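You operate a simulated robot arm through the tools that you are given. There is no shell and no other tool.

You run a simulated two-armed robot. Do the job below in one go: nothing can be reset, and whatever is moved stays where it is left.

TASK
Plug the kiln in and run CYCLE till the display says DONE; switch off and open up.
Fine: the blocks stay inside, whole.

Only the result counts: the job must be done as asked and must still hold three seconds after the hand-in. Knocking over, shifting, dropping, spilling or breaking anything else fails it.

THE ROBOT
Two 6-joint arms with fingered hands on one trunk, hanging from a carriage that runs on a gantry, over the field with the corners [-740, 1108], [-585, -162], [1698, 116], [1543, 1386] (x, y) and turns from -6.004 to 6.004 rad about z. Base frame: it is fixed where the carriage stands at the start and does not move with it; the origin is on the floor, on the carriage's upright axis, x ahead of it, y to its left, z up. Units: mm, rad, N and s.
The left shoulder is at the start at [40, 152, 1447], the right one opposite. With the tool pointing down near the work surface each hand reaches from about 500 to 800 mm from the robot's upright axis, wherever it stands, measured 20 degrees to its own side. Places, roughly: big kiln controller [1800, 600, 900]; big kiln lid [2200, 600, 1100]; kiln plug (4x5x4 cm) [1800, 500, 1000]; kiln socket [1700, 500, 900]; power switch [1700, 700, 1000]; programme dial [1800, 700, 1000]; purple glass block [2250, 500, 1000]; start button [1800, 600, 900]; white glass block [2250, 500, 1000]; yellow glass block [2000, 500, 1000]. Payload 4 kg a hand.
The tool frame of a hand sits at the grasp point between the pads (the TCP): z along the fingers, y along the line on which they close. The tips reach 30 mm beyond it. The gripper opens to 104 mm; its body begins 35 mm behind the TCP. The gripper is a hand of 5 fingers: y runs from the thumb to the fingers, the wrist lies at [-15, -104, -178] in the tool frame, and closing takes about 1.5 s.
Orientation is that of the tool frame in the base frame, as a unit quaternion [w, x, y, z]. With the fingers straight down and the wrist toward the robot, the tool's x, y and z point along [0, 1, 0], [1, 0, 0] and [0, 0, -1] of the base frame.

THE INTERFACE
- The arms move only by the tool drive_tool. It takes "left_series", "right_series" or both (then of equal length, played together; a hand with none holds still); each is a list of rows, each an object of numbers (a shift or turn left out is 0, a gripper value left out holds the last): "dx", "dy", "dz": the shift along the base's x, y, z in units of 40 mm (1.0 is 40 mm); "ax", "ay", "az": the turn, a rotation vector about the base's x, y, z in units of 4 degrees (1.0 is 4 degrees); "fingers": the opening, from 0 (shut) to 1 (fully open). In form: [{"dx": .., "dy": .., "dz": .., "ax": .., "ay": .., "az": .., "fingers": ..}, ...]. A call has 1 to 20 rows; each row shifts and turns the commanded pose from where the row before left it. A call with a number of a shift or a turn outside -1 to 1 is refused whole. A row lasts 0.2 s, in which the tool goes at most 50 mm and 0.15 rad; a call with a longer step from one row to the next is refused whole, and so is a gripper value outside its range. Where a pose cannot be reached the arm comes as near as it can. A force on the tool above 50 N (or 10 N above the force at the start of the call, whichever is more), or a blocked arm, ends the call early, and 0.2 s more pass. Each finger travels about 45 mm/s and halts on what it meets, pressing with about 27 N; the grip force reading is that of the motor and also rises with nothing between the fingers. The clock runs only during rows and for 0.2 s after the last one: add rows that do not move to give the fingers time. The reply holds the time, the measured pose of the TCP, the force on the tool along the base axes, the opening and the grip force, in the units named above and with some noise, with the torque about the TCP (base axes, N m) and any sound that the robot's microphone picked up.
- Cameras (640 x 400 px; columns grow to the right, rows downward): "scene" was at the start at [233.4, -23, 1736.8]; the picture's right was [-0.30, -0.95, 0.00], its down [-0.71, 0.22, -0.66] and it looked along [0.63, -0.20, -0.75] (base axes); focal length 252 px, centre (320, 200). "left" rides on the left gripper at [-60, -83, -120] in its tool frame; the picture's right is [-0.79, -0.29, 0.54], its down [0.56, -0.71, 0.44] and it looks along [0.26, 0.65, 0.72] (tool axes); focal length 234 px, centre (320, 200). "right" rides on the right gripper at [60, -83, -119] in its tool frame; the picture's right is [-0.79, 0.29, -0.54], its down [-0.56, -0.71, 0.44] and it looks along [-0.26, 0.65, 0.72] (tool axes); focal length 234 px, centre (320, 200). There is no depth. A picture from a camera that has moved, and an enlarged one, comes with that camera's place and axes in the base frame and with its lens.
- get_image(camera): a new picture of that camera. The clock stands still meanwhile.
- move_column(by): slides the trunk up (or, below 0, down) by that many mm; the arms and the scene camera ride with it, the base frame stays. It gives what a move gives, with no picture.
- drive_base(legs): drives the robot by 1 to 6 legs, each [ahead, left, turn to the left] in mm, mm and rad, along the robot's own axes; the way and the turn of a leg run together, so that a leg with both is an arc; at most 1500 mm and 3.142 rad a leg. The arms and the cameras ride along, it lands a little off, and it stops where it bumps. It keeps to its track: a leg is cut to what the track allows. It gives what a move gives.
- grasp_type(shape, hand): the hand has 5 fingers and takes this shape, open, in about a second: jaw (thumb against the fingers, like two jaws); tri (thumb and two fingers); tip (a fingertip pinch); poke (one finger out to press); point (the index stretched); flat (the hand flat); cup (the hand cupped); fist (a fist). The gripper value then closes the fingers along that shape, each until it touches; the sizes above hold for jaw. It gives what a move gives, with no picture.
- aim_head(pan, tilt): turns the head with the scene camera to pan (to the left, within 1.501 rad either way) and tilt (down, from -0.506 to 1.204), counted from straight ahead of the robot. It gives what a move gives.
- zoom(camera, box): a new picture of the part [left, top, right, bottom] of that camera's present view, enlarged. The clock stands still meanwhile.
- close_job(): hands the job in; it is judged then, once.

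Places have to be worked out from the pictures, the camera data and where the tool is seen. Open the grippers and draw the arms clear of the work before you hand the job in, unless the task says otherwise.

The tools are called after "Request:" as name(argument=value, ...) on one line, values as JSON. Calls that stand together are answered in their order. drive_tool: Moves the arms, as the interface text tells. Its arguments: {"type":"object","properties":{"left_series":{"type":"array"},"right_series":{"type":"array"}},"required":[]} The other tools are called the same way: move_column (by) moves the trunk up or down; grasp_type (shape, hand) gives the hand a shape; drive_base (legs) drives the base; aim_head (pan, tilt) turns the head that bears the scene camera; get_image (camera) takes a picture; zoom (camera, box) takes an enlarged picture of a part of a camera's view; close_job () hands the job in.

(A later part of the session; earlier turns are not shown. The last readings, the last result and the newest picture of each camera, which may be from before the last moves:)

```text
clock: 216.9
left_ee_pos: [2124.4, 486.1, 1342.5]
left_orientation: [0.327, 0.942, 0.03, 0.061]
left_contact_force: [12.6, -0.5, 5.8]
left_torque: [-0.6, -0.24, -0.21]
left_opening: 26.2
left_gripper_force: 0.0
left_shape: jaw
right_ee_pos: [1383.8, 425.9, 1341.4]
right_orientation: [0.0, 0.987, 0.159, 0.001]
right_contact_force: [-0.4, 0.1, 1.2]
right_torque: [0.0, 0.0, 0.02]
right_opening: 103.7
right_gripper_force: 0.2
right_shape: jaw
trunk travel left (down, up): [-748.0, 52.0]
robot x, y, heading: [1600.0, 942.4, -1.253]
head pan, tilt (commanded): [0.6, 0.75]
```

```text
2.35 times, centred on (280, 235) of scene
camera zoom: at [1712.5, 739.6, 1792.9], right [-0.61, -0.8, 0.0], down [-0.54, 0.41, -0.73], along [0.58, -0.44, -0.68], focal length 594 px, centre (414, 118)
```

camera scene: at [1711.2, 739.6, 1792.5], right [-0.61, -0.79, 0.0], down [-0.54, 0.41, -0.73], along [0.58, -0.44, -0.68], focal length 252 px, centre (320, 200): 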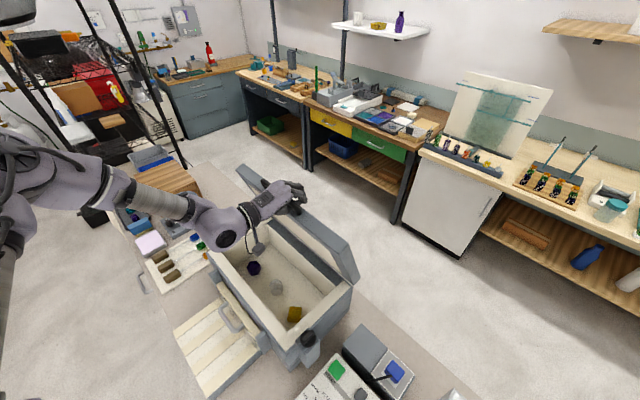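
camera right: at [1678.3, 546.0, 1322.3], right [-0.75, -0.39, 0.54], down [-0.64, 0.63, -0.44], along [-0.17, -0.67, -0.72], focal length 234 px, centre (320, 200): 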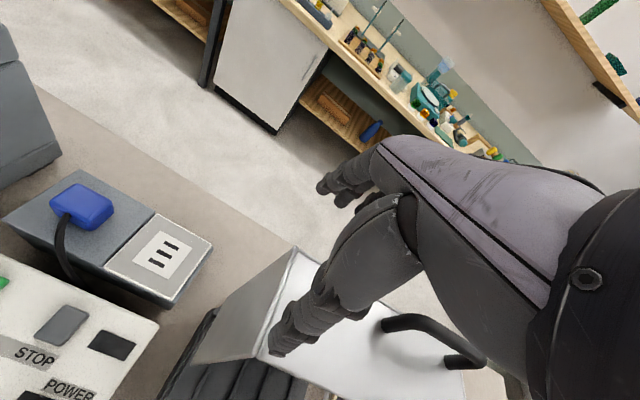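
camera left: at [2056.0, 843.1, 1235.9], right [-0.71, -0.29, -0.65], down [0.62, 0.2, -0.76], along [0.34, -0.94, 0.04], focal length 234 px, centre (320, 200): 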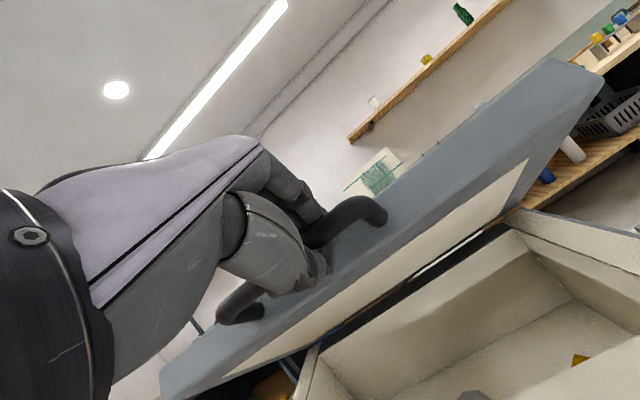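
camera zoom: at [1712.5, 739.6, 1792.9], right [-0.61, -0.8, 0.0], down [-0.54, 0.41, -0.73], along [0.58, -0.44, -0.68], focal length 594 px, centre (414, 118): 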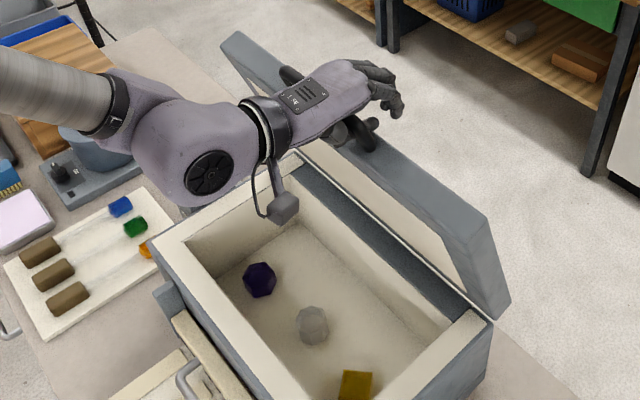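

The lid stays put. With the grip loose I try to shift the hand +x along the bar, away from the post.

Request:
drive_tool(left_series=[{"dx": 0.3, "fingers": 0.35}, {"dx": 0.3}, {}])

Request:
zoom(camera="left", box=[200, 120, 490, 360])

```text
clock: 217.7
left_ee_pos: [2134.5, 497.2, 1342.8]
left_orientation: [0.326, 0.943, 0.031, 0.061]
left_contact_force: [-8.9, -1.2, 9.7]
left_torque: [-0.48, 0.1, 0.18]
left_opening: 33.9
left_gripper_force: 0.0
left_shape: jaw
left hand out of reach, approached as far as the arm can: row 1, 2
right_ee_pos: [1381.6, 425.0, 1340.1]
right_orientation: [0.001, 0.987, 0.158, 0.0]
right_contact_force: [-0.9, 0.1, -0.2]
right_torque: [-0.03, -0.01, 0.06]
right_opening: 103.8
right_gripper_force: 0.0
right_shape: jaw
trunk travel left (down, up): [-748.0, 52.0]
robot x, y, heading: [1594.2, 942.6, -1.25]
head pan, tilt (commanded): [0.6, 0.75]
```

```text
1.67 times, centred on (345, 240) of left
camera zoom: at [2058.0, 630.7, 1379.1], right [-0.71, -0.18, -0.68], down [0.6, 0.34, -0.72], along [0.36, -0.92, -0.14], focal length 390 px, centre (278, 133)
```

zoom: 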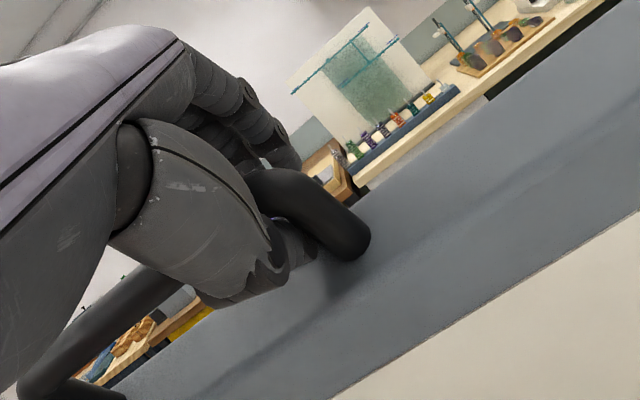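

I want to know how low the trunk reaches before moving the base any closer to the table, so I look straight down with the head camera.

Request:
aim_head(pan=0.0, tilt=1.2)

Request:
get_image(camera="scene")

```text
clock: 218.7
left_ee_pos: [2134.8, 496.4, 1343.5]
left_orientation: [0.327, 0.942, 0.032, 0.063]
left_contact_force: [-9.2, -1.7, 8.9]
left_torque: [-0.44, 0.07, 0.22]
left_opening: 34.1
left_gripper_force: 0.1
left_shape: jaw
right_ee_pos: [1382.4, 426.5, 1342.2]
right_orientation: [0.002, 0.987, 0.159, 0.0]
right_contact_force: [-0.3, -0.6, -0.4]
right_torque: [-0.02, 0.02, -0.03]
right_opening: 103.7
right_gripper_force: 0.1
right_shape: jaw
trunk travel left (down, up): [-748.0, 52.0]
robot x, y, heading: [1597.8, 943.7, -1.255]
head pan, tilt (commanded): [0.0, 1.201]
```

```text
taken
camera scene: at [1663.4, 736.5, 1760.9], right [-0.95, -0.32, 0.0], down [-0.29, 0.88, -0.36], along [0.11, -0.34, -0.93], focal length 252 px, centre (320, 200)
```

scene: 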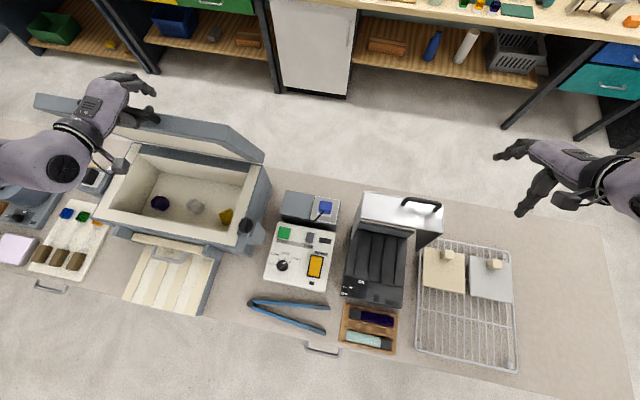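

The head view shows no trunk below about z=1100–1400, so moving over the table edge is safe. I close the hand again and continue pushing the lid with base steps.

Request:
drive_tool(left_series=[{"fingers": 0.0}, {}, {}, {}, {}])

Request:
drive_base(legs=[[25, -4, 0]])

Request:
get_image(camera="scene")

```text
clock: 219.9
left_ee_pos: [2135.1, 497.5, 1341.7]
left_orientation: [0.325, 0.943, 0.031, 0.06]
left_contact_force: [-7.2, -1.8, 0.4]
left_torque: [-0.33, -0.01, 0.07]
left_opening: 5.9
left_gripper_force: 27.2
left_shape: jaw
right_ee_pos: [1382.4, 426.5, 1340.1]
right_orientation: [0.001, 0.987, 0.159, 0.0]
right_contact_force: [-0.2, 0.0, -0.9]
right_torque: [0.03, 0.02, -0.02]
right_opening: 103.9
right_gripper_force: 0.0
right_shape: jaw
trunk travel left (down, up): [-748.0, 52.0]
robot x, y, heading: [1596.2, 940.5, -1.25]
head pan, tilt (commanded): [0.0, 1.201]
```

```text
clock: 220.7
left_ee_pos: [2141.3, 471.5, 1344.2]
left_orientation: [0.326, 0.943, 0.031, 0.062]
left_contact_force: [-1.4, -1.7, 8.7]
left_torque: [-0.15, -0.03, -0.01]
left_opening: 4.9
left_gripper_force: 27.2
left_shape: jaw
right_ee_pos: [1385.5, 400.7, 1341.7]
right_orientation: [0.002, 0.987, 0.159, -0.001]
right_contact_force: [-0.4, 0.6, -0.2]
right_torque: [0.02, 0.02, 0.01]
right_opening: 103.8
right_gripper_force: 0.1
right_shape: jaw
trunk travel left (down, up): [-748.0, 52.0]
robot x, y, heading: [1601.3, 917.4, -1.254]
head pan, tilt (commanded): [0.0, 1.201]
```

```text
taken
camera scene: at [1667.0, 711.7, 1760.9], right [-0.95, -0.31, 0.0], down [-0.29, 0.88, -0.36], along [0.11, -0.34, -0.93], focal length 252 px, centre (320, 200)
```

scene: 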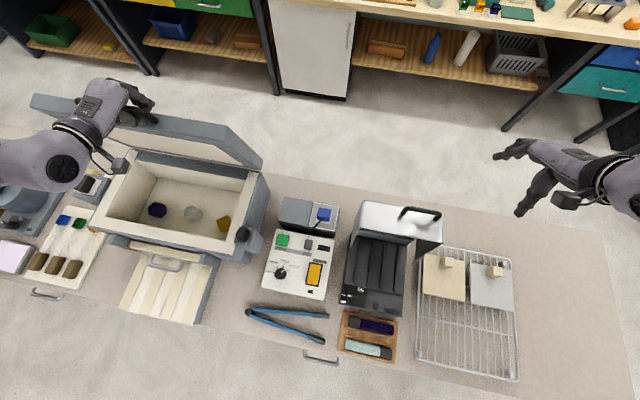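

Request:
zoom(camera="scene", box=[20, 70, 280, 270])

Request:
zoom(camera="left", box=[200, 120, 490, 360])

```text
2.00 times, centred on (150, 170) of scene
camera zoom: at [1667.0, 711.7, 1760.9], right [-0.95, -0.31, 0.0], down [-0.29, 0.88, -0.36], along [0.11, -0.34, -0.93], focal length 505 px, centre (660, 260)
```

zoom: 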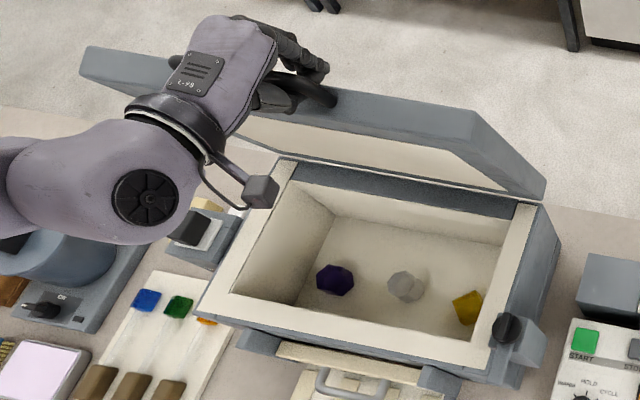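

```text
1.67 times, centred on (345, 240) of left
camera zoom: at [2062.8, 605.6, 1379.7], right [-0.71, -0.18, -0.68], down [0.6, 0.34, -0.72], along [0.37, -0.92, -0.13], focal length 390 px, centre (278, 133)
```

zoom: 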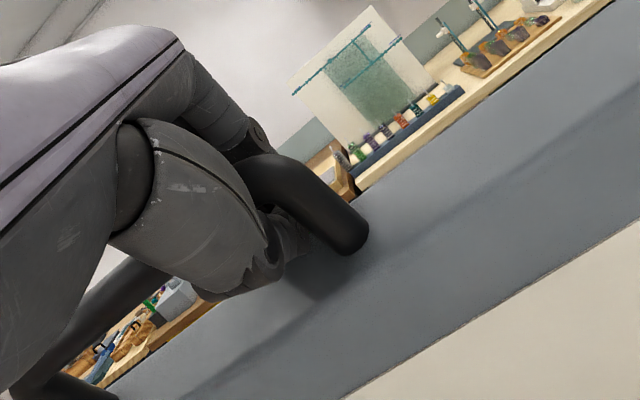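

The lid follows. I continue with further base steps.

Request:
move_column(by=4)

Request:
drive_base(legs=[[25, -5, 0]])

Request:
drive_base(legs=[[25, -5, 0]])

Request:
zoom(camera="scene", box=[20, 70, 280, 270])

```text
clock: 221.2
left_ee_pos: [2139.1, 472.5, 1345.1]
left_orientation: [0.325, 0.943, 0.032, 0.062]
left_contact_force: [2.9, -2.1, -8.5]
left_torque: [-0.28, -0.09, -0.03]
left_opening: 5.0
left_gripper_force: 27.2
left_shape: jaw
right_ee_pos: [1386.2, 401.8, 1343.3]
right_orientation: [0.001, 0.987, 0.159, 0.0]
right_contact_force: [-1.0, -0.5, -0.1]
right_torque: [0.02, -0.01, -0.01]
right_opening: 103.5
right_gripper_force: 0.1
right_shape: jaw
trunk travel left (down, up): [-752.0, 48.0]
robot x, y, heading: [1597.1, 918.2, -1.248]
head pan, tilt (commanded): [0.0, 1.201]
```

```text
clock: 222.0
left_ee_pos: [2143.5, 447.4, 1348.1]
left_orientation: [0.328, 0.942, 0.031, 0.062]
left_contact_force: [0.6, -1.2, 2.8]
left_torque: [-0.07, -0.01, 0.0]
left_opening: 5.3
left_gripper_force: 27.0
left_shape: jaw
right_ee_pos: [1388.8, 375.9, 1344.4]
right_orientation: [0.001, 0.987, 0.159, 0.001]
right_contact_force: [-0.2, -0.1, 0.4]
right_torque: [0.0, -0.01, 0.02]
right_opening: 103.8
right_gripper_force: 0.1
right_shape: jaw
trunk travel left (down, up): [-752.0, 48.0]
robot x, y, heading: [1603.1, 889.6, -1.248]
head pan, tilt (commanded): [0.0, 1.201]
```

```text
clock: 222.8
left_ee_pos: [2145.3, 422.9, 1345.9]
left_orientation: [0.326, 0.943, 0.032, 0.062]
left_contact_force: [-3.4, 15.3, -1.9]
left_torque: [-0.22, -0.03, -0.03]
left_opening: 6.2
left_gripper_force: 26.6
left_shape: jaw
right_ee_pos: [1392.2, 350.6, 1344.0]
right_orientation: [0.0, 0.987, 0.159, 0.0]
right_contact_force: [0.1, -0.6, 0.6]
right_torque: [0.0, 0.03, 0.02]
right_opening: 103.8
right_gripper_force: 0.1
right_shape: jaw
trunk travel left (down, up): [-752.0, 48.0]
robot x, y, heading: [1606.7, 862.4, -1.25]
head pan, tilt (commanded): [0.0, 1.201]
```

```text
2.00 times, centred on (150, 170) of scene
camera zoom: at [1672.9, 661.5, 1764.4], right [-0.95, -0.31, 0.0], down [-0.29, 0.89, -0.36], along [0.11, -0.34, -0.93], focal length 505 px, centre (660, 260)
```

zoom: 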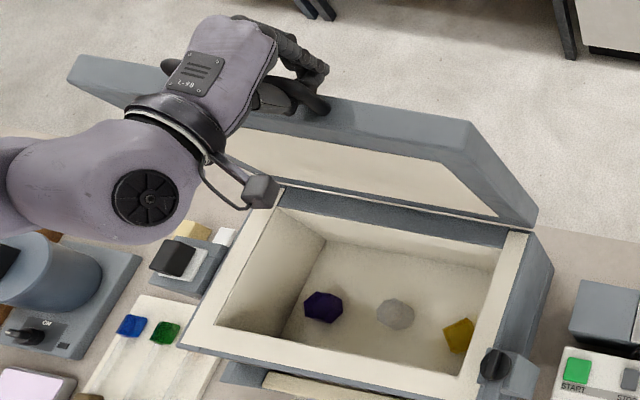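

The lid is at about 80°. I make another step and watch the force for a stop.

Request:
drive_base(legs=[[20, -4, 0]])

Request:
zoom(camera="scene", box=[20, 70, 280, 270])

```text
clock: 223.6
left_ee_pos: [2144.2, 421.1, 1344.7]
left_orientation: [0.325, 0.943, 0.032, 0.061]
left_contact_force: [-4.7, 23.0, 5.3]
left_torque: [-0.39, -0.02, -0.03]
left_opening: 6.4
left_gripper_force: 27.0
left_shape: jaw
right_ee_pos: [1396.2, 344.9, 1342.7]
right_orientation: [0.0, 0.987, 0.163, 0.001]
right_contact_force: [0.2, -0.1, -0.1]
right_torque: [0.02, 0.01, -0.02]
right_opening: 103.6
right_gripper_force: 0.1
right_shape: jaw
trunk travel left (down, up): [-752.0, 48.0]
robot x, y, heading: [1607.1, 860.2, -1.248]
head pan, tilt (commanded): [0.0, 1.201]
stopped in leg 1: the force on the tool passed its limit at 72 N (the readings are from after the stop); the commanded pose is now the measured one
```

```text
2.00 times, centred on (150, 170) of scene
camera zoom: at [1674.7, 656.0, 1764.3], right [-0.95, -0.32, 0.0], down [-0.3, 0.88, -0.36], along [0.12, -0.34, -0.93], focal length 505 px, centre (660, 260)
```

zoom: 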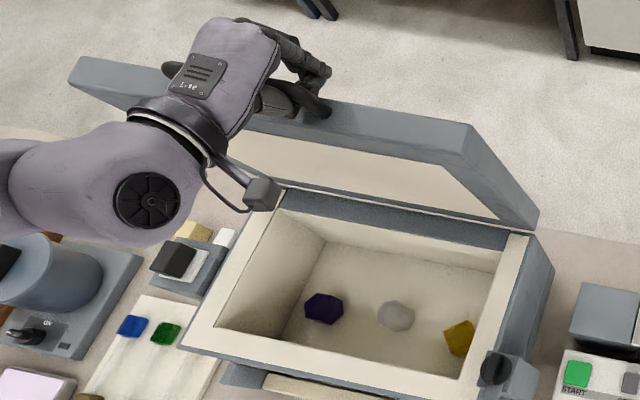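

The force shows the lid is against its stop (about 80°+). I loosen the grip carefully, keeping the fingers around the bar, to see whether the lid stays open.

Request:
drive_tool(left_series=[{"dy": 0.1, "fingers": 0.3}, {}, {}, {}, {}])

Request:
zoom(camera="scene", box=[20, 70, 280, 270])

```text
clock: 224.8
left_ee_pos: [2145.3, 422.7, 1347.1]
left_orientation: [0.326, 0.943, 0.031, 0.061]
left_contact_force: [-3.3, 2.5, 6.8]
left_torque: [-0.64, -0.06, 0.0]
left_opening: 28.0
left_gripper_force: 0.0
left_shape: jaw
right_ee_pos: [1394.1, 343.2, 1344.4]
right_orientation: [0.001, 0.987, 0.161, 0.001]
right_contact_force: [0.8, 0.4, 1.0]
right_torque: [-0.03, -0.03, 0.03]
right_opening: 104.2
right_gripper_force: 0.1
right_shape: jaw
trunk travel left (down, up): [-752.0, 48.0]
robot x, y, heading: [1607.9, 857.6, -1.247]
head pan, tilt (commanded): [0.0, 1.201]
```

```text
2.00 times, centred on (150, 170) of scene
camera zoom: at [1674.5, 654.6, 1764.9], right [-0.95, -0.32, 0.0], down [-0.3, 0.88, -0.36], along [0.12, -0.34, -0.93], focal length 505 px, centre (660, 260)
```

zoom: 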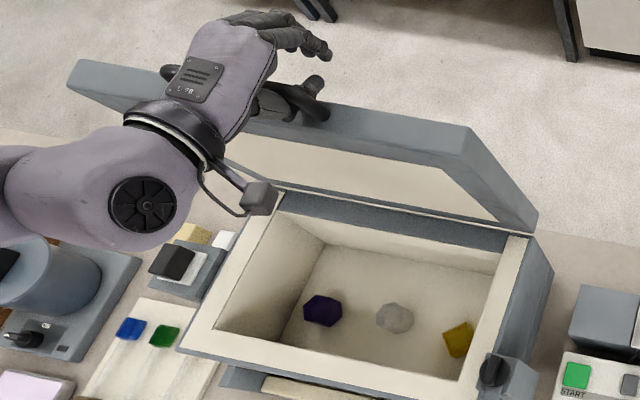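

The lid holds by itself. I open the hand and withdraw it backward along the finger direction.

Request:
drive_tool(left_series=[{"fingers": 0.6}, {}, {"dx": -0.06, "dy": 0.3, "dz": 0.38}, {"dx": -0.06, "dy": 0.3, "dz": 0.38}, {"dx": -0.06, "dy": 0.3, "dz": 0.38}, {}])

Request:
zoom(camera="scene", box=[20, 70, 280, 270])

```text
clock: 225.7
left_ee_pos: [2140.7, 441.7, 1356.6]
left_orientation: [0.316, 0.946, 0.031, 0.059]
left_contact_force: [5.7, -5.8, -20.0]
left_torque: [-1.91, -0.35, -0.11]
left_opening: 53.0
left_gripper_force: 0.0
left_shape: jaw
right_ee_pos: [1395.1, 343.8, 1344.2]
right_orientation: [0.002, 0.987, 0.162, 0.0]
right_contact_force: [-0.1, 1.0, 0.1]
right_torque: [0.0, -0.03, 0.01]
right_opening: 103.9
right_gripper_force: 0.2
right_shape: jaw
trunk travel left (down, up): [-752.0, 48.0]
robot x, y, heading: [1607.2, 858.4, -1.247]
head pan, tilt (commanded): [0.0, 1.201]
stopped in row 4 (left hand): the force on the tool passed its limit at 59 N (the readings are from after the stop); the commanded pose is now the measured one
```

```text
2.00 times, centred on (150, 170) of scene
camera zoom: at [1674.5, 654.3, 1764.4], right [-0.95, -0.32, 0.0], down [-0.3, 0.88, -0.36], along [0.11, -0.34, -0.93], focal length 505 px, centre (660, 260)
```

zoom: 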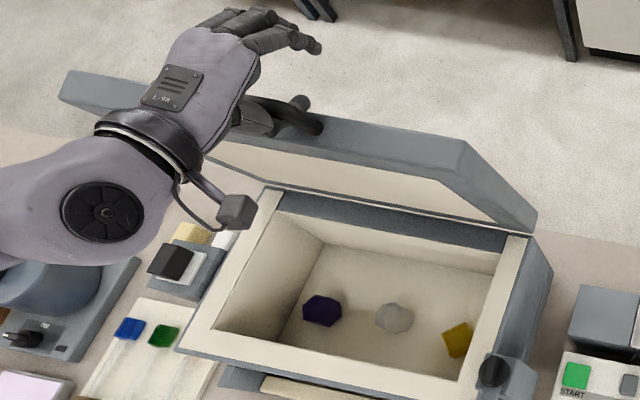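

The thumb is hooked under the bar. I open the hand fully and look before pulling back.

Request:
drive_tool(left_series=[{"fingers": 1.0, "dz": -0.15, "dy": -0.1}, {}, {}, {}, {}])

Request:
zoom(camera="left", box=[180, 100, 500, 380])

Request:
zoom(camera="scene", box=[60, 70, 200, 180])

```text
clock: 226.9
left_ee_pos: [2142.3, 438.0, 1353.8]
left_orientation: [0.319, 0.945, 0.03, 0.061]
left_contact_force: [4.9, -5.2, 7.3]
left_torque: [-1.55, -0.2, -0.18]
left_opening: 63.7
left_gripper_force: 0.0
left_shape: jaw
right_ee_pos: [1396.9, 342.5, 1345.2]
right_orientation: [0.001, 0.987, 0.161, 0.002]
right_contact_force: [0.6, 0.2, -0.2]
right_torque: [0.02, 0.01, 0.07]
right_opening: 104.0
right_gripper_force: 0.1
right_shape: jaw
trunk travel left (down, up): [-752.0, 48.0]
robot x, y, heading: [1609.1, 860.4, -1.249]
head pan, tilt (commanded): [0.0, 1.201]
```

```text
1.43 times, centred on (340, 240) of left
camera zoom: at [2065.1, 570.1, 1392.2], right [-0.71, -0.17, -0.68], down [0.6, 0.35, -0.72], along [0.36, -0.92, -0.15], focal length 334 px, centre (291, 143)
```

zoom: 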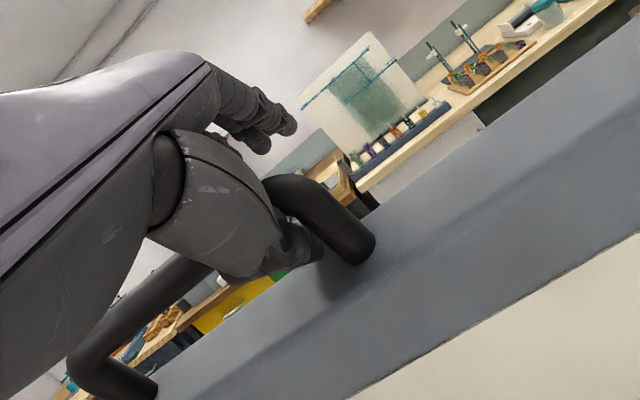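

```text
3.64 times, centred on (130, 125) of scene
camera zoom: at [1675.0, 654.1, 1765.1], right [-0.95, -0.32, 0.0], down [-0.3, 0.88, -0.36], along [0.12, -0.34, -0.93], focal length 918 px, centre (1011, 473)
```

zoom: 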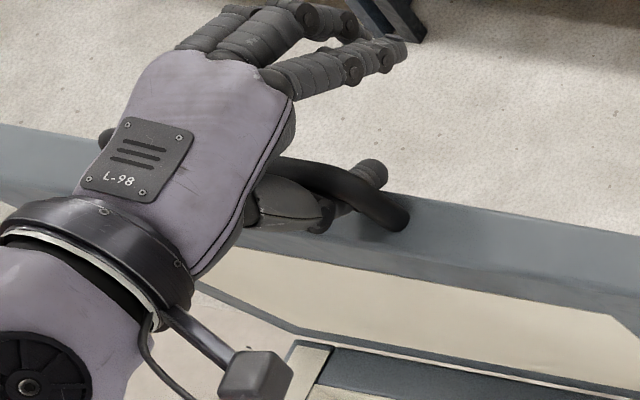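

The thumb runs through the handle loop. I ease the thumb off the lid face and pull the hand straight back in +y with a small base step.

Request:
drive_tool(left_series=[{"fingers": 0.52}, {}, {}])

Request:
drive_base(legs=[[-20, 6, 0]])

Request:
zoom(camera="scene", box=[20, 70, 280, 270])

```text
clock: 227.7
left_ee_pos: [2141.9, 437.3, 1354.7]
left_orientation: [0.319, 0.945, 0.031, 0.061]
left_contact_force: [-2.3, 0.5, 19.6]
left_torque: [0.02, 0.05, 0.07]
left_opening: 45.2
left_gripper_force: 0.1
left_shape: jaw
right_ee_pos: [1396.0, 342.1, 1344.9]
right_orientation: [0.001, 0.987, 0.161, 0.002]
right_contact_force: [-0.1, 0.6, 0.3]
right_torque: [-0.01, -0.04, 0.0]
right_opening: 103.6
right_gripper_force: 0.0
right_shape: jaw
trunk travel left (down, up): [-752.0, 48.0]
robot x, y, heading: [1606.7, 859.7, -1.255]
head pan, tilt (commanded): [0.0, 1.201]
```

```text
clock: 228.5
left_ee_pos: [2138.8, 458.9, 1351.4]
left_orientation: [0.317, 0.946, 0.031, 0.06]
left_contact_force: [0.9, -3.0, -1.7]
left_torque: [-1.02, -0.16, 0.0]
left_opening: 46.9
left_gripper_force: 0.1
left_shape: jaw
right_ee_pos: [1393.1, 363.2, 1344.4]
right_orientation: [0.001, 0.987, 0.162, -0.001]
right_contact_force: [-0.3, 0.0, -0.2]
right_torque: [0.01, 0.0, 0.0]
right_opening: 103.8
right_gripper_force: 0.0
right_shape: jaw
trunk travel left (down, up): [-752.0, 48.0]
robot x, y, heading: [1607.2, 878.1, -1.246]
head pan, tilt (commanded): [0.0, 1.201]
```

```text
2.00 times, centred on (150, 170) of scene
camera zoom: at [1672.3, 675.4, 1764.7], right [-0.95, -0.32, 0.0], down [-0.3, 0.88, -0.36], along [0.12, -0.34, -0.93], focal length 505 px, centre (660, 260)
```

zoom: 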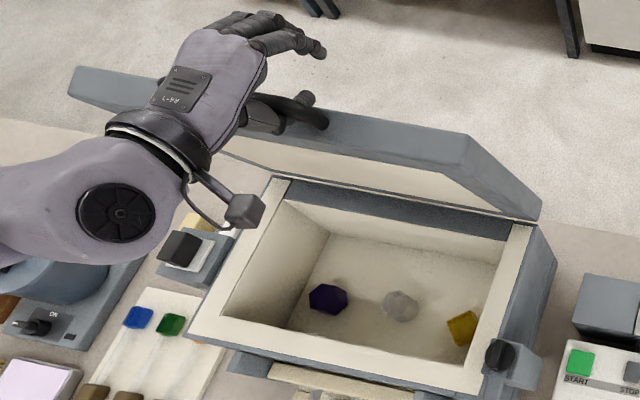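

The lid was dragged along slightly because the thumb hooks the bar. I open the thumb to just short of the lid face so it lies flat in the gap, and pull back with a slight downward component.

Request:
drive_tool(left_series=[{"fingers": 0.66}, {}, {}, {}])

Request:
zoom(camera="scene", box=[60, 70, 200, 180])

Request:
zoom(camera="left", box=[220, 160, 420, 340])

```text
clock: 229.5
left_ee_pos: [2139.1, 458.8, 1352.3]
left_orientation: [0.319, 0.945, 0.031, 0.06]
left_contact_force: [2.7, -5.0, 0.5]
left_torque: [-1.18, -0.21, -0.02]
left_opening: 54.2
left_gripper_force: 0.1
left_shape: jaw
right_ee_pos: [1392.1, 363.3, 1345.3]
right_orientation: [0.0, 0.987, 0.162, 0.0]
right_contact_force: [-0.5, -0.1, 1.4]
right_torque: [-0.02, 0.01, 0.01]
right_opening: 104.0
right_gripper_force: 0.0
right_shape: jaw
trunk travel left (down, up): [-752.0, 48.0]
robot x, y, heading: [1604.4, 878.5, -1.247]
head pan, tilt (commanded): [0.0, 1.201]
```

```text
3.64 times, centred on (130, 125) of scene
camera zoom: at [1672.3, 675.3, 1764.9], right [-0.95, -0.32, 0.0], down [-0.3, 0.88, -0.36], along [0.12, -0.34, -0.93], focal length 918 px, centre (1011, 473)
```

zoom: 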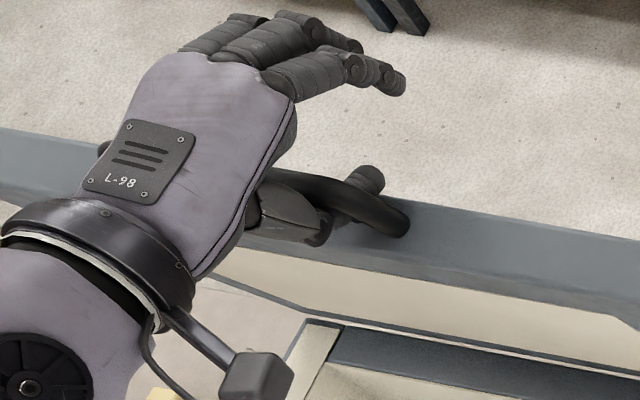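

```text
2.22 times, centred on (320, 250) of left
camera zoom: at [2062.0, 592.0, 1391.0], right [-0.71, -0.17, -0.68], down [0.6, 0.36, -0.72], along [0.36, -0.92, -0.15], focal length 520 px, centre (320, 89)
```

zoom: 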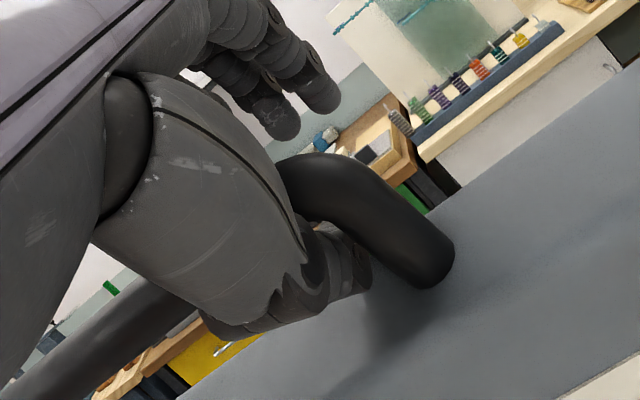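

The picture shows the thumb lying diagonally (toward −x, −y) under the bar, so sliding it out needs motion toward +x, +y. I pull in that direction.

Request:
drive_tool(left_series=[{"dx": 0.3, "dy": 0.22, "dz": -0.04}, {"dx": 0.3, "dy": 0.22, "dz": -0.04}, {}])

Request:
zoom(camera="scene", box=[60, 70, 200, 180])

Request:
zoom(camera="scene", box=[20, 70, 280, 270])

```text
clock: 230.3
left_ee_pos: [2159.7, 476.5, 1348.6]
left_orientation: [0.319, 0.946, 0.03, 0.057]
left_contact_force: [-24.7, -5.3, 15.0]
left_torque: [-0.79, 0.49, 0.55]
left_opening: 54.1
left_gripper_force: 0.2
left_shape: jaw
right_ee_pos: [1389.8, 362.6, 1345.0]
right_orientation: [0.0, 0.987, 0.162, -0.001]
right_contact_force: [-0.5, -0.5, 0.4]
right_torque: [0.01, 0.01, -0.03]
right_opening: 103.7
right_gripper_force: 0.1
right_shape: jaw
trunk travel left (down, up): [-752.0, 48.0]
robot x, y, heading: [1607.5, 880.1, -1.249]
head pan, tilt (commanded): [0.0, 1.201]
```

```text
3.64 times, centred on (130, 125) of scene
camera zoom: at [1671.3, 675.0, 1765.0], right [-0.95, -0.32, 0.0], down [-0.3, 0.88, -0.36], along [0.11, -0.34, -0.93], focal length 918 px, centre (1011, 473)
```

zoom: 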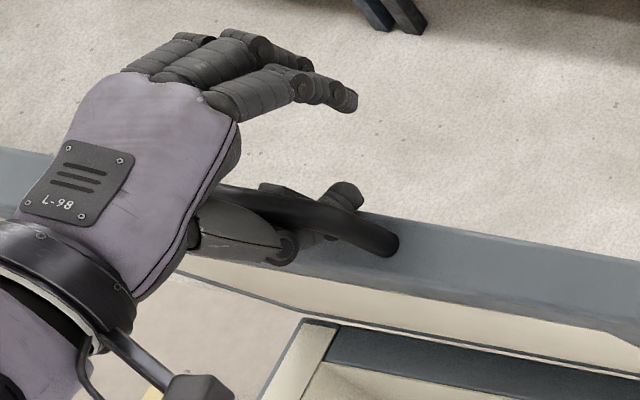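

```text
2.00 times, centred on (150, 170) of scene
camera zoom: at [1671.3, 675.0, 1765.0], right [-0.95, -0.32, 0.0], down [-0.3, 0.88, -0.36], along [0.11, -0.34, -0.93], focal length 505 px, centre (660, 260)
```

zoom: 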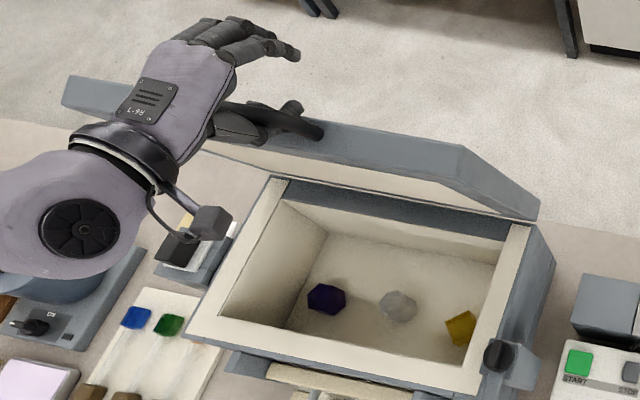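

Request:
zoom(camera="left", box=[200, 150, 420, 340])

```text
2.11 times, centred on (310, 245) of left
camera zoom: at [2083.0, 609.2, 1387.6], right [-0.72, -0.17, -0.68], down [0.59, 0.35, -0.72], along [0.36, -0.92, -0.15], focal length 493 px, centre (341, 105)
```

zoom: 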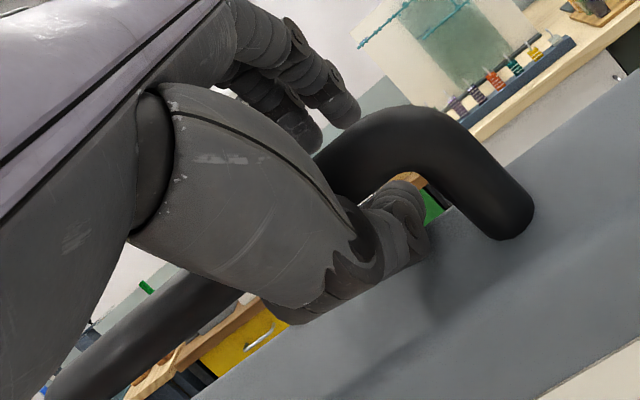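

The thumb can only come out cleanly when the lid face is square to the fingers, i.e. at about 50°. Since the lid holds itself, I'll take it back to ≈50°, release there, and then push it fully open from below with the closed hand. First I re-close the grip and step back.

Request:
drive_tool(left_series=[{"dx": -0.2, "fingers": 0.1}, {}, {}, {}, {}])

Request:
drive_base(legs=[[-30, 10, 0]])

Request:
move_column(by=-8)

```text
clock: 231.5
left_ee_pos: [2152.5, 478.1, 1345.7]
left_orientation: [0.316, 0.946, 0.032, 0.059]
left_contact_force: [4.7, -11.4, -32.9]
left_torque: [-1.85, -0.07, -0.22]
left_opening: 14.8
left_gripper_force: 0.0
left_shape: jaw
right_ee_pos: [1392.3, 364.7, 1344.1]
right_orientation: [0.0, 0.987, 0.161, -0.001]
right_contact_force: [0.2, -0.4, 0.2]
right_torque: [0.01, -0.01, 0.0]
right_opening: 103.9
right_gripper_force: 0.0
right_shape: jaw
trunk travel left (down, up): [-752.0, 48.0]
robot x, y, heading: [1604.1, 881.0, -1.246]
head pan, tilt (commanded): [0.0, 1.201]
```

```text
clock: 232.2
left_ee_pos: [2150.4, 483.3, 1343.7]
left_orientation: [0.312, 0.948, 0.031, 0.059]
left_contact_force: [0.6, -6.9, -15.1]
left_torque: [-1.17, -0.05, -0.06]
left_opening: 13.9
left_gripper_force: 0.0
left_shape: jaw
right_ee_pos: [1390.1, 370.2, 1345.1]
right_orientation: [0.0, 0.987, 0.161, 0.0]
right_contact_force: [-0.4, 0.2, -0.2]
right_torque: [0.0, -0.03, -0.04]
right_opening: 104.1
right_gripper_force: 0.0
right_shape: jaw
trunk travel left (down, up): [-752.0, 48.0]
robot x, y, heading: [1604.7, 888.6, -1.25]
head pan, tilt (commanded): [0.0, 1.201]
stopped in leg 1: the force on the tool passed its limit at 58 N (the readings are from after the stop); the commanded pose is now the measured one
```

```text
clock: 232.8
left_ee_pos: [2152.7, 484.0, 1339.7]
left_orientation: [0.315, 0.947, 0.03, 0.061]
left_contact_force: [-4.5, -0.5, 15.4]
left_torque: [-0.15, 0.07, -0.03]
left_opening: 11.2
left_gripper_force: 0.0
left_shape: jaw
right_ee_pos: [1391.9, 369.6, 1337.5]
right_orientation: [0.0, 0.987, 0.162, 0.0]
right_contact_force: [0.3, -0.9, 0.6]
right_torque: [0.0, -0.02, 0.01]
right_opening: 103.8
right_gripper_force: 0.0
right_shape: jaw
trunk travel left (down, up): [-744.0, 56.0]
robot x, y, heading: [1602.7, 887.2, -1.246]
head pan, tilt (commanded): [0.0, 1.201]
```

Small alternating steps are needed. I continue: base +y about 15 mm, trunk down about 4–6 mm at a time.

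Request:
drive_base(legs=[[-18, 6, 0]])

Request:
move_column(by=-6)

Request:
drive_base(legs=[[-18, 6, 0]])

Request:
move_column(by=-7)

Request:
zoom(camera="scene", box=[20, 70, 280, 270])

```text
clock: 233.6
left_ee_pos: [2149.5, 501.9, 1336.2]
left_orientation: [0.313, 0.948, 0.03, 0.06]
left_contact_force: [0.5, -4.4, -2.7]
left_torque: [-0.87, -0.1, -0.01]
left_opening: 12.2
left_gripper_force: 0.0
left_shape: jaw
right_ee_pos: [1388.8, 387.7, 1336.0]
right_orientation: [0.001, 0.987, 0.161, 0.0]
right_contact_force: [0.2, 0.7, -0.4]
right_torque: [0.0, -0.02, 0.0]
right_opening: 103.7
right_gripper_force: 0.0
right_shape: jaw
trunk travel left (down, up): [-744.0, 56.0]
robot x, y, heading: [1603.1, 902.6, -1.245]
head pan, tilt (commanded): [0.0, 1.201]
```

```text
clock: 234.2
left_ee_pos: [2151.0, 502.2, 1332.3]
left_orientation: [0.314, 0.947, 0.03, 0.06]
left_contact_force: [-4.3, 3.6, 22.4]
left_torque: [-0.22, 0.06, 0.01]
left_opening: 11.3
left_gripper_force: 0.0
left_shape: jaw
right_ee_pos: [1389.0, 388.4, 1331.4]
right_orientation: [0.001, 0.987, 0.161, 0.001]
right_contact_force: [0.5, -0.4, 0.9]
right_torque: [-0.01, 0.0, 0.01]
right_opening: 103.6
right_gripper_force: 0.1
right_shape: jaw
trunk travel left (down, up): [-738.0, 62.0]
robot x, y, heading: [1601.4, 904.5, -1.249]
head pan, tilt (commanded): [0.0, 1.201]
```

```text
clock: 234.9
left_ee_pos: [2148.2, 520.5, 1329.0]
left_orientation: [0.312, 0.948, 0.029, 0.059]
left_contact_force: [4.3, -7.2, -9.3]
left_torque: [-1.39, -0.18, -0.04]
left_opening: 13.1
left_gripper_force: 0.1
left_shape: jaw
right_ee_pos: [1386.9, 406.4, 1330.5]
right_orientation: [0.0, 0.987, 0.159, 0.0]
right_contact_force: [-0.1, -0.5, -0.4]
right_torque: [-0.01, -0.02, 0.01]
right_opening: 103.8
right_gripper_force: 0.1
right_shape: jaw
trunk travel left (down, up): [-738.0, 62.0]
robot x, y, heading: [1601.6, 922.0, -1.252]
head pan, tilt (commanded): [0.0, 1.201]
```

```text
clock: 235.5
left_ee_pos: [2148.7, 519.2, 1325.1]
left_orientation: [0.313, 0.947, 0.031, 0.061]
left_contact_force: [-4.0, 6.3, 26.7]
left_torque: [-0.35, 0.07, -0.03]
left_opening: 11.5
left_gripper_force: 0.0
left_shape: jaw
right_ee_pos: [1387.9, 404.9, 1324.5]
right_orientation: [0.002, 0.987, 0.161, 0.001]
right_contact_force: [0.1, -0.1, 0.6]
right_torque: [-0.04, -0.04, 0.02]
right_opening: 103.9
right_gripper_force: 0.1
right_shape: jaw
trunk travel left (down, up): [-731.0, 69.0]
robot x, y, heading: [1601.1, 923.0, -1.249]
head pan, tilt (commanded): [0.0, 1.201]
```

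```text
2.00 times, centred on (150, 170) of scene
camera zoom: at [1667.3, 717.4, 1744.4], right [-0.95, -0.32, 0.0], down [-0.29, 0.88, -0.36], along [0.12, -0.34, -0.93], focal length 505 px, centre (660, 260)
```

zoom: 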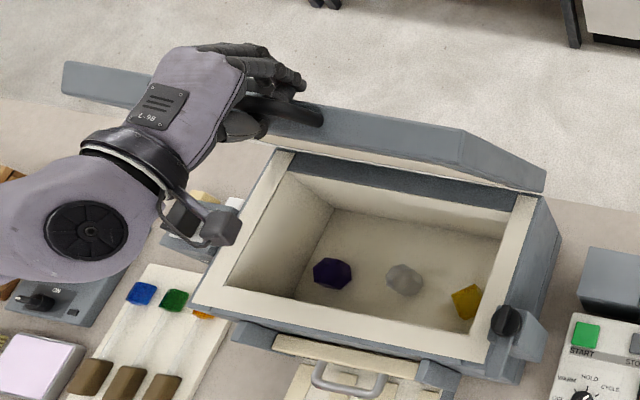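

Progress is steady. I continue stepping back toward ≈50°.

Request:
drive_base(legs=[[-24, 8, 0]])

Request:
move_column(by=-8)

Request:
drive_base(legs=[[-24, 8, 0]])

Request:
move_column(by=-9)

Request:
drive_base(legs=[[-24, 8, 0]])

Request:
move_column(by=-10)

Request:
zoom(camera="scene", box=[20, 70, 280, 270])

```text
clock: 236.7
left_ee_pos: [2144.3, 545.5, 1317.4]
left_orientation: [0.306, 0.95, 0.03, 0.059]
left_contact_force: [3.8, -12.5, -13.8]
left_torque: [-1.86, -0.21, 0.19]
left_opening: 15.5
left_gripper_force: 0.1
left_shape: jaw
right_ee_pos: [1382.3, 430.6, 1323.9]
right_orientation: [0.0, 0.987, 0.16, 0.0]
right_contact_force: [-1.0, -0.2, -0.2]
right_torque: [-0.04, -0.02, 0.01]
right_opening: 103.6
right_gripper_force: 0.1
right_shape: jaw
trunk travel left (down, up): [-731.0, 69.0]
robot x, y, heading: [1598.4, 947.7, -1.245]
head pan, tilt (commanded): [0.0, 1.201]
stopped in leg 1: the force on the tool passed its limit at 54 N (the readings are from after the stop); the commanded pose is now the measured one
```

```text
clock: 237.3
left_ee_pos: [2147.3, 546.4, 1313.0]
left_orientation: [0.309, 0.948, 0.031, 0.061]
left_contact_force: [-6.0, 12.2, 34.4]
left_torque: [-0.53, 0.05, -0.01]
left_opening: 12.8
left_gripper_force: 0.1
left_shape: jaw
right_ee_pos: [1383.7, 431.9, 1316.4]
right_orientation: [0.0, 0.987, 0.161, 0.0]
right_contact_force: [0.2, 0.7, 0.0]
right_torque: [-0.02, 0.01, -0.03]
right_opening: 103.8
right_gripper_force: 0.2
right_shape: jaw
trunk travel left (down, up): [-723.0, 77.0]
robot x, y, heading: [1600.3, 952.2, -1.251]
head pan, tilt (commanded): [0.0, 1.201]
```

```text
clock: 238.2
left_ee_pos: [2142.8, 568.4, 1303.6]
left_orientation: [0.301, 0.951, 0.03, 0.06]
left_contact_force: [2.4, -19.0, -15.8]
left_torque: [-2.84, -0.45, 0.42]
left_opening: 13.5
left_gripper_force: 27.2
left_shape: jaw
right_ee_pos: [1377.8, 455.8, 1316.5]
right_orientation: [0.002, 0.987, 0.159, 0.001]
right_contact_force: [0.3, 0.2, -0.3]
right_torque: [-0.02, -0.01, 0.02]
right_opening: 104.0
right_gripper_force: 0.1
right_shape: jaw
trunk travel left (down, up): [-723.0, 77.0]
robot x, y, heading: [1593.9, 968.0, -1.254]
head pan, tilt (commanded): [0.0, 1.201]
stopped in leg 1: the force on the tool passed its limit at 62 N (the readings are from after the stop); the commanded pose is now the measured one
```

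```text
clock: 238.7
left_ee_pos: [2143.6, 568.5, 1302.9]
left_orientation: [0.309, 0.949, 0.031, 0.061]
left_contact_force: [-2.6, -0.5, 9.0]
left_torque: [-1.51, -0.12, -0.06]
left_opening: 13.2
left_gripper_force: 27.5
left_shape: jaw
right_ee_pos: [1379.9, 454.9, 1307.0]
right_orientation: [0.0, 0.987, 0.16, -0.001]
right_contact_force: [0.0, 0.1, 0.3]
right_torque: [-0.02, -0.01, 0.04]
right_opening: 103.9
right_gripper_force: 0.1
right_shape: jaw
trunk travel left (down, up): [-715.0, 85.0]
robot x, y, heading: [1592.1, 969.6, -1.254]
head pan, tilt (commanded): [0.0, 1.201]
stopped: the force on the tool passed its limit at 55 N (the readings are from after the stop); the commanded pose is now the measured one
```

```text
clock: 239.5
left_ee_pos: [2142.9, 576.7, 1298.0]
left_orientation: [0.305, 0.95, 0.031, 0.061]
left_contact_force: [1.5, -20.5, -16.0]
left_torque: [-3.23, -0.39, 0.36]
left_opening: 13.6
left_gripper_force: 26.5
left_shape: jaw
right_ee_pos: [1376.6, 466.0, 1309.0]
right_orientation: [0.002, 0.987, 0.158, -0.001]
right_contact_force: [0.4, 0.1, -0.9]
right_torque: [0.04, -0.01, 0.0]
right_opening: 103.9
right_gripper_force: 0.1
right_shape: jaw
trunk travel left (down, up): [-715.0, 85.0]
robot x, y, heading: [1591.9, 979.2, -1.256]
head pan, tilt (commanded): [0.0, 1.201]
stopped in leg 1: the force on the tool passed its limit at 76 N (the readings are from after the stop); the commanded pose is now the measured one
```

```text
clock: 240.0
left_ee_pos: [2143.0, 577.7, 1297.2]
left_orientation: [0.313, 0.947, 0.031, 0.062]
left_contact_force: [-2.0, -3.2, 9.4]
left_torque: [-1.83, -0.11, -0.03]
left_opening: 13.5
left_gripper_force: 27.1
left_shape: jaw
right_ee_pos: [1377.8, 466.5, 1300.0]
right_orientation: [0.001, 0.987, 0.159, 0.001]
right_contact_force: [0.3, 0.1, 0.1]
right_torque: [0.01, 0.04, 0.0]
right_opening: 104.0
right_gripper_force: 0.0
right_shape: jaw
trunk travel left (down, up): [-707.0, 93.0]
robot x, y, heading: [1591.4, 980.3, -1.254]
head pan, tilt (commanded): [0.0, 1.201]
stopped: the force on the tool passed its limit at 60 N (the readings are from after the stop); the commanded pose is now the measured one
```

```text
2.00 times, centred on (150, 170) of scene
camera zoom: at [1658.5, 776.4, 1720.4], right [-0.95, -0.31, 0.0], down [-0.29, 0.89, -0.36], along [0.11, -0.34, -0.93], focal length 505 px, centre (660, 260)
```

zoom: 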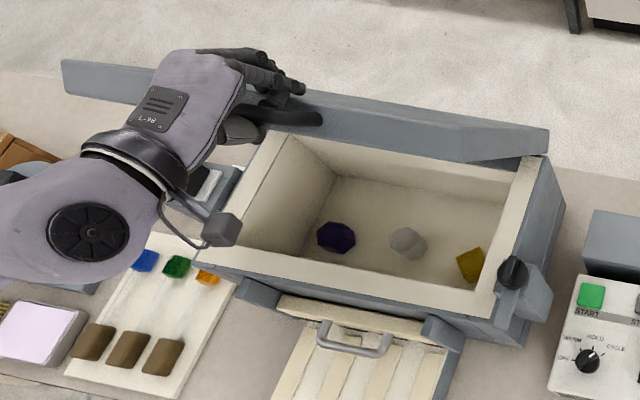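

The lid is at about 52° now, square to the fingers. I open the hand and check the forces.

Request:
drive_tool(left_series=[{"fingers": 0.6}, {}, {}, {}, {"fingers": 0.8}, {}, {}])

Request:
zoom(camera="scene", box=[60, 80, 200, 190])

Request:
zoom(camera="left", box=[180, 120, 460, 360])

```text
clock: 241.6
left_ee_pos: [2143.0, 579.0, 1297.4]
left_orientation: [0.312, 0.947, 0.031, 0.063]
left_contact_force: [-0.1, 6.1, 24.1]
left_torque: [-1.59, 0.01, 0.19]
left_opening: 59.8
left_gripper_force: 0.0
left_shape: jaw
right_ee_pos: [1378.5, 466.0, 1299.4]
right_orientation: [0.002, 0.987, 0.159, 0.001]
right_contact_force: [-0.7, -0.2, -1.1]
right_torque: [0.0, 0.0, -0.01]
right_opening: 103.6
right_gripper_force: 0.1
right_shape: jaw
trunk travel left (down, up): [-707.0, 93.0]
robot x, y, heading: [1588.7, 981.8, -1.255]
head pan, tilt (commanded): [0.0, 1.201]
```

```text
3.64 times, centred on (130, 135) of scene
camera zoom: at [1659.2, 776.6, 1720.4], right [-0.95, -0.31, 0.0], down [-0.29, 0.89, -0.36], along [0.11, -0.34, -0.93], focal length 918 px, centre (1011, 436)
```

zoom: 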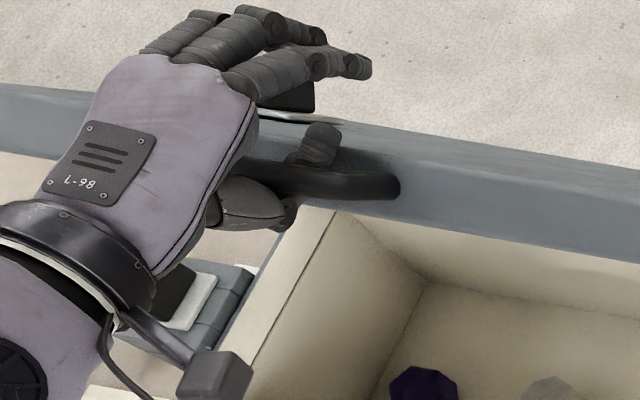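

```text
1.67 times, centred on (320, 240) of left
camera zoom: at [2066.5, 710.5, 1337.2], right [-0.71, -0.16, -0.68], down [0.6, 0.36, -0.71], along [0.37, -0.92, -0.16], focal length 390 px, centre (320, 133)
```

zoom: 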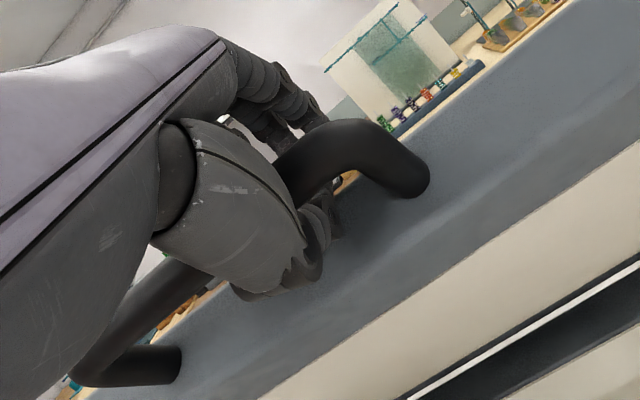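

Thumb and bar are now aligned for withdrawal; the palm still presses on the bar from above. I withdraw along the finger direction (up and +y) in small rows.

Request:
drive_tool(left_series=[{"dx": -0.04, "dy": 0.18, "dz": 0.24}, {"dx": -0.04, "dy": 0.18, "dz": 0.24}, {}])

Request:
zoom(camera="scene", box=[20, 70, 280, 270])

Request:
zoom(camera="left", box=[180, 120, 460, 360])

```text
clock: 242.0
left_ee_pos: [2144.1, 581.4, 1295.7]
left_orientation: [0.306, 0.949, 0.034, 0.064]
left_contact_force: [9.3, -23.6, -19.0]
left_torque: [-3.45, -0.36, 0.61]
left_opening: 59.3
left_gripper_force: 0.0
left_shape: jaw
right_ee_pos: [1375.8, 465.5, 1298.6]
right_orientation: [0.001, 0.988, 0.158, 0.0]
right_contact_force: [-0.4, 0.4, -0.6]
right_torque: [0.03, -0.01, 0.02]
right_opening: 103.8
right_gripper_force: 0.1
right_shape: jaw
trunk travel left (down, up): [-707.0, 93.0]
robot x, y, heading: [1592.5, 978.1, -1.251]
head pan, tilt (commanded): [0.0, 1.201]
stopped in row 1 (left hand): the force on the tool passed its limit at 78 N (the readings are from after the stop); the commanded pose is now the measured one
```

```text
2.00 times, centred on (150, 170) of scene
camera zoom: at [1658.2, 774.8, 1719.7], right [-0.95, -0.31, 0.0], down [-0.29, 0.89, -0.36], along [0.11, -0.35, -0.93], focal length 505 px, centre (660, 260)
```

zoom: 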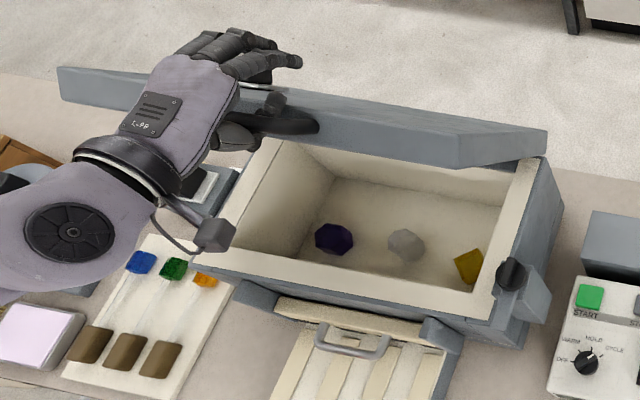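

```text
1.67 times, centred on (320, 240) of left
camera zoom: at [2066.3, 712.9, 1337.1], right [-0.71, -0.16, -0.68], down [0.6, 0.38, -0.71], along [0.37, -0.91, -0.17], focal length 390 px, centre (320, 133)
```

zoom: 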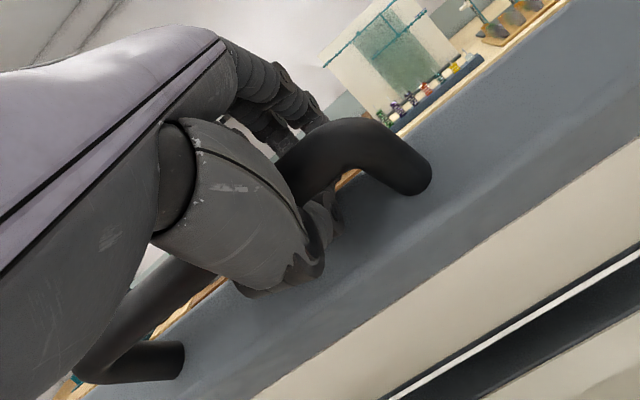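

The flexed thumb tip is caught behind the bar. Sliding the hand along the lid face (toward +y and down) by ≈25 mm should bring the thumb clear of the bar before pulling out; I do that gently.

Request:
drive_tool(left_series=[{"dy": -0.05, "dz": -0.08, "fingers": 0.56}, {}, {}, {"dy": 0.14, "dz": -0.11}, {"dy": 0.14, "dz": -0.11}, {"dy": 0.14, "dz": -0.11}, {}])

Request:
zoom(camera="scene", box=[20, 70, 280, 270])

Request:
zoom(camera="left", box=[180, 120, 460, 360])

```text
clock: 243.6
left_ee_pos: [2143.3, 598.8, 1280.7]
left_orientation: [0.306, 0.949, 0.032, 0.063]
left_contact_force: [-4.5, 6.7, 22.5]
left_torque: [-1.7, 0.01, 0.45]
left_opening: 47.5
left_gripper_force: 0.1
left_shape: jaw
right_ee_pos: [1377.1, 465.7, 1299.5]
right_orientation: [0.001, 0.987, 0.158, 0.001]
right_contact_force: [-0.3, -0.6, 0.0]
right_torque: [0.02, 0.01, 0.01]
right_opening: 104.0
right_gripper_force: 0.1
right_shape: jaw
trunk travel left (down, up): [-707.0, 93.0]
robot x, y, heading: [1592.3, 979.6, -1.259]
head pan, tilt (commanded): [0.0, 1.201]
```

```text
2.00 times, centred on (150, 170) of scene
camera zoom: at [1658.8, 776.2, 1720.4], right [-0.95, -0.31, 0.0], down [-0.29, 0.89, -0.36], along [0.11, -0.34, -0.93], focal length 505 px, centre (660, 260)
```

zoom: 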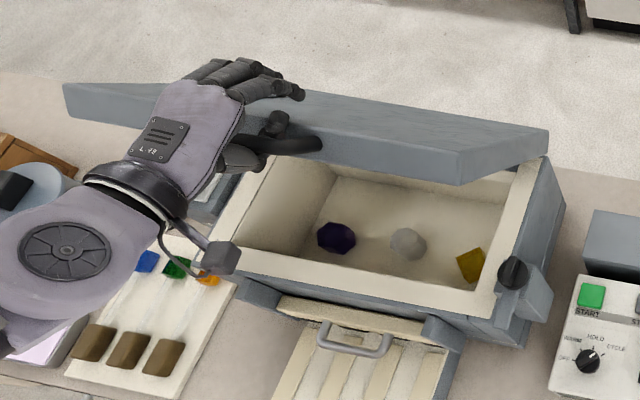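

```text
1.67 times, centred on (320, 240) of left
camera zoom: at [2065.7, 729.9, 1322.9], right [-0.71, -0.16, -0.68], down [0.6, 0.38, -0.71], along [0.37, -0.91, -0.17], focal length 390 px, centre (320, 133)
```

zoom: 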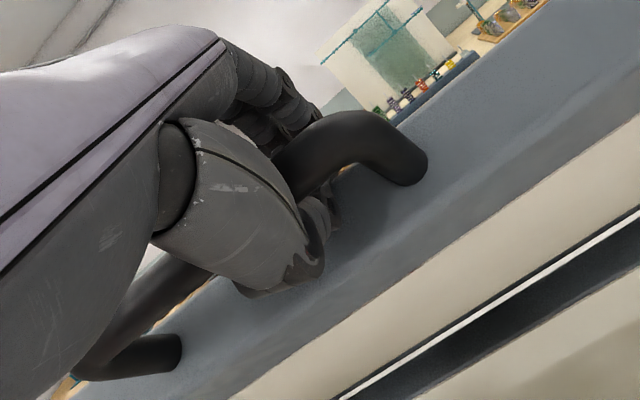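

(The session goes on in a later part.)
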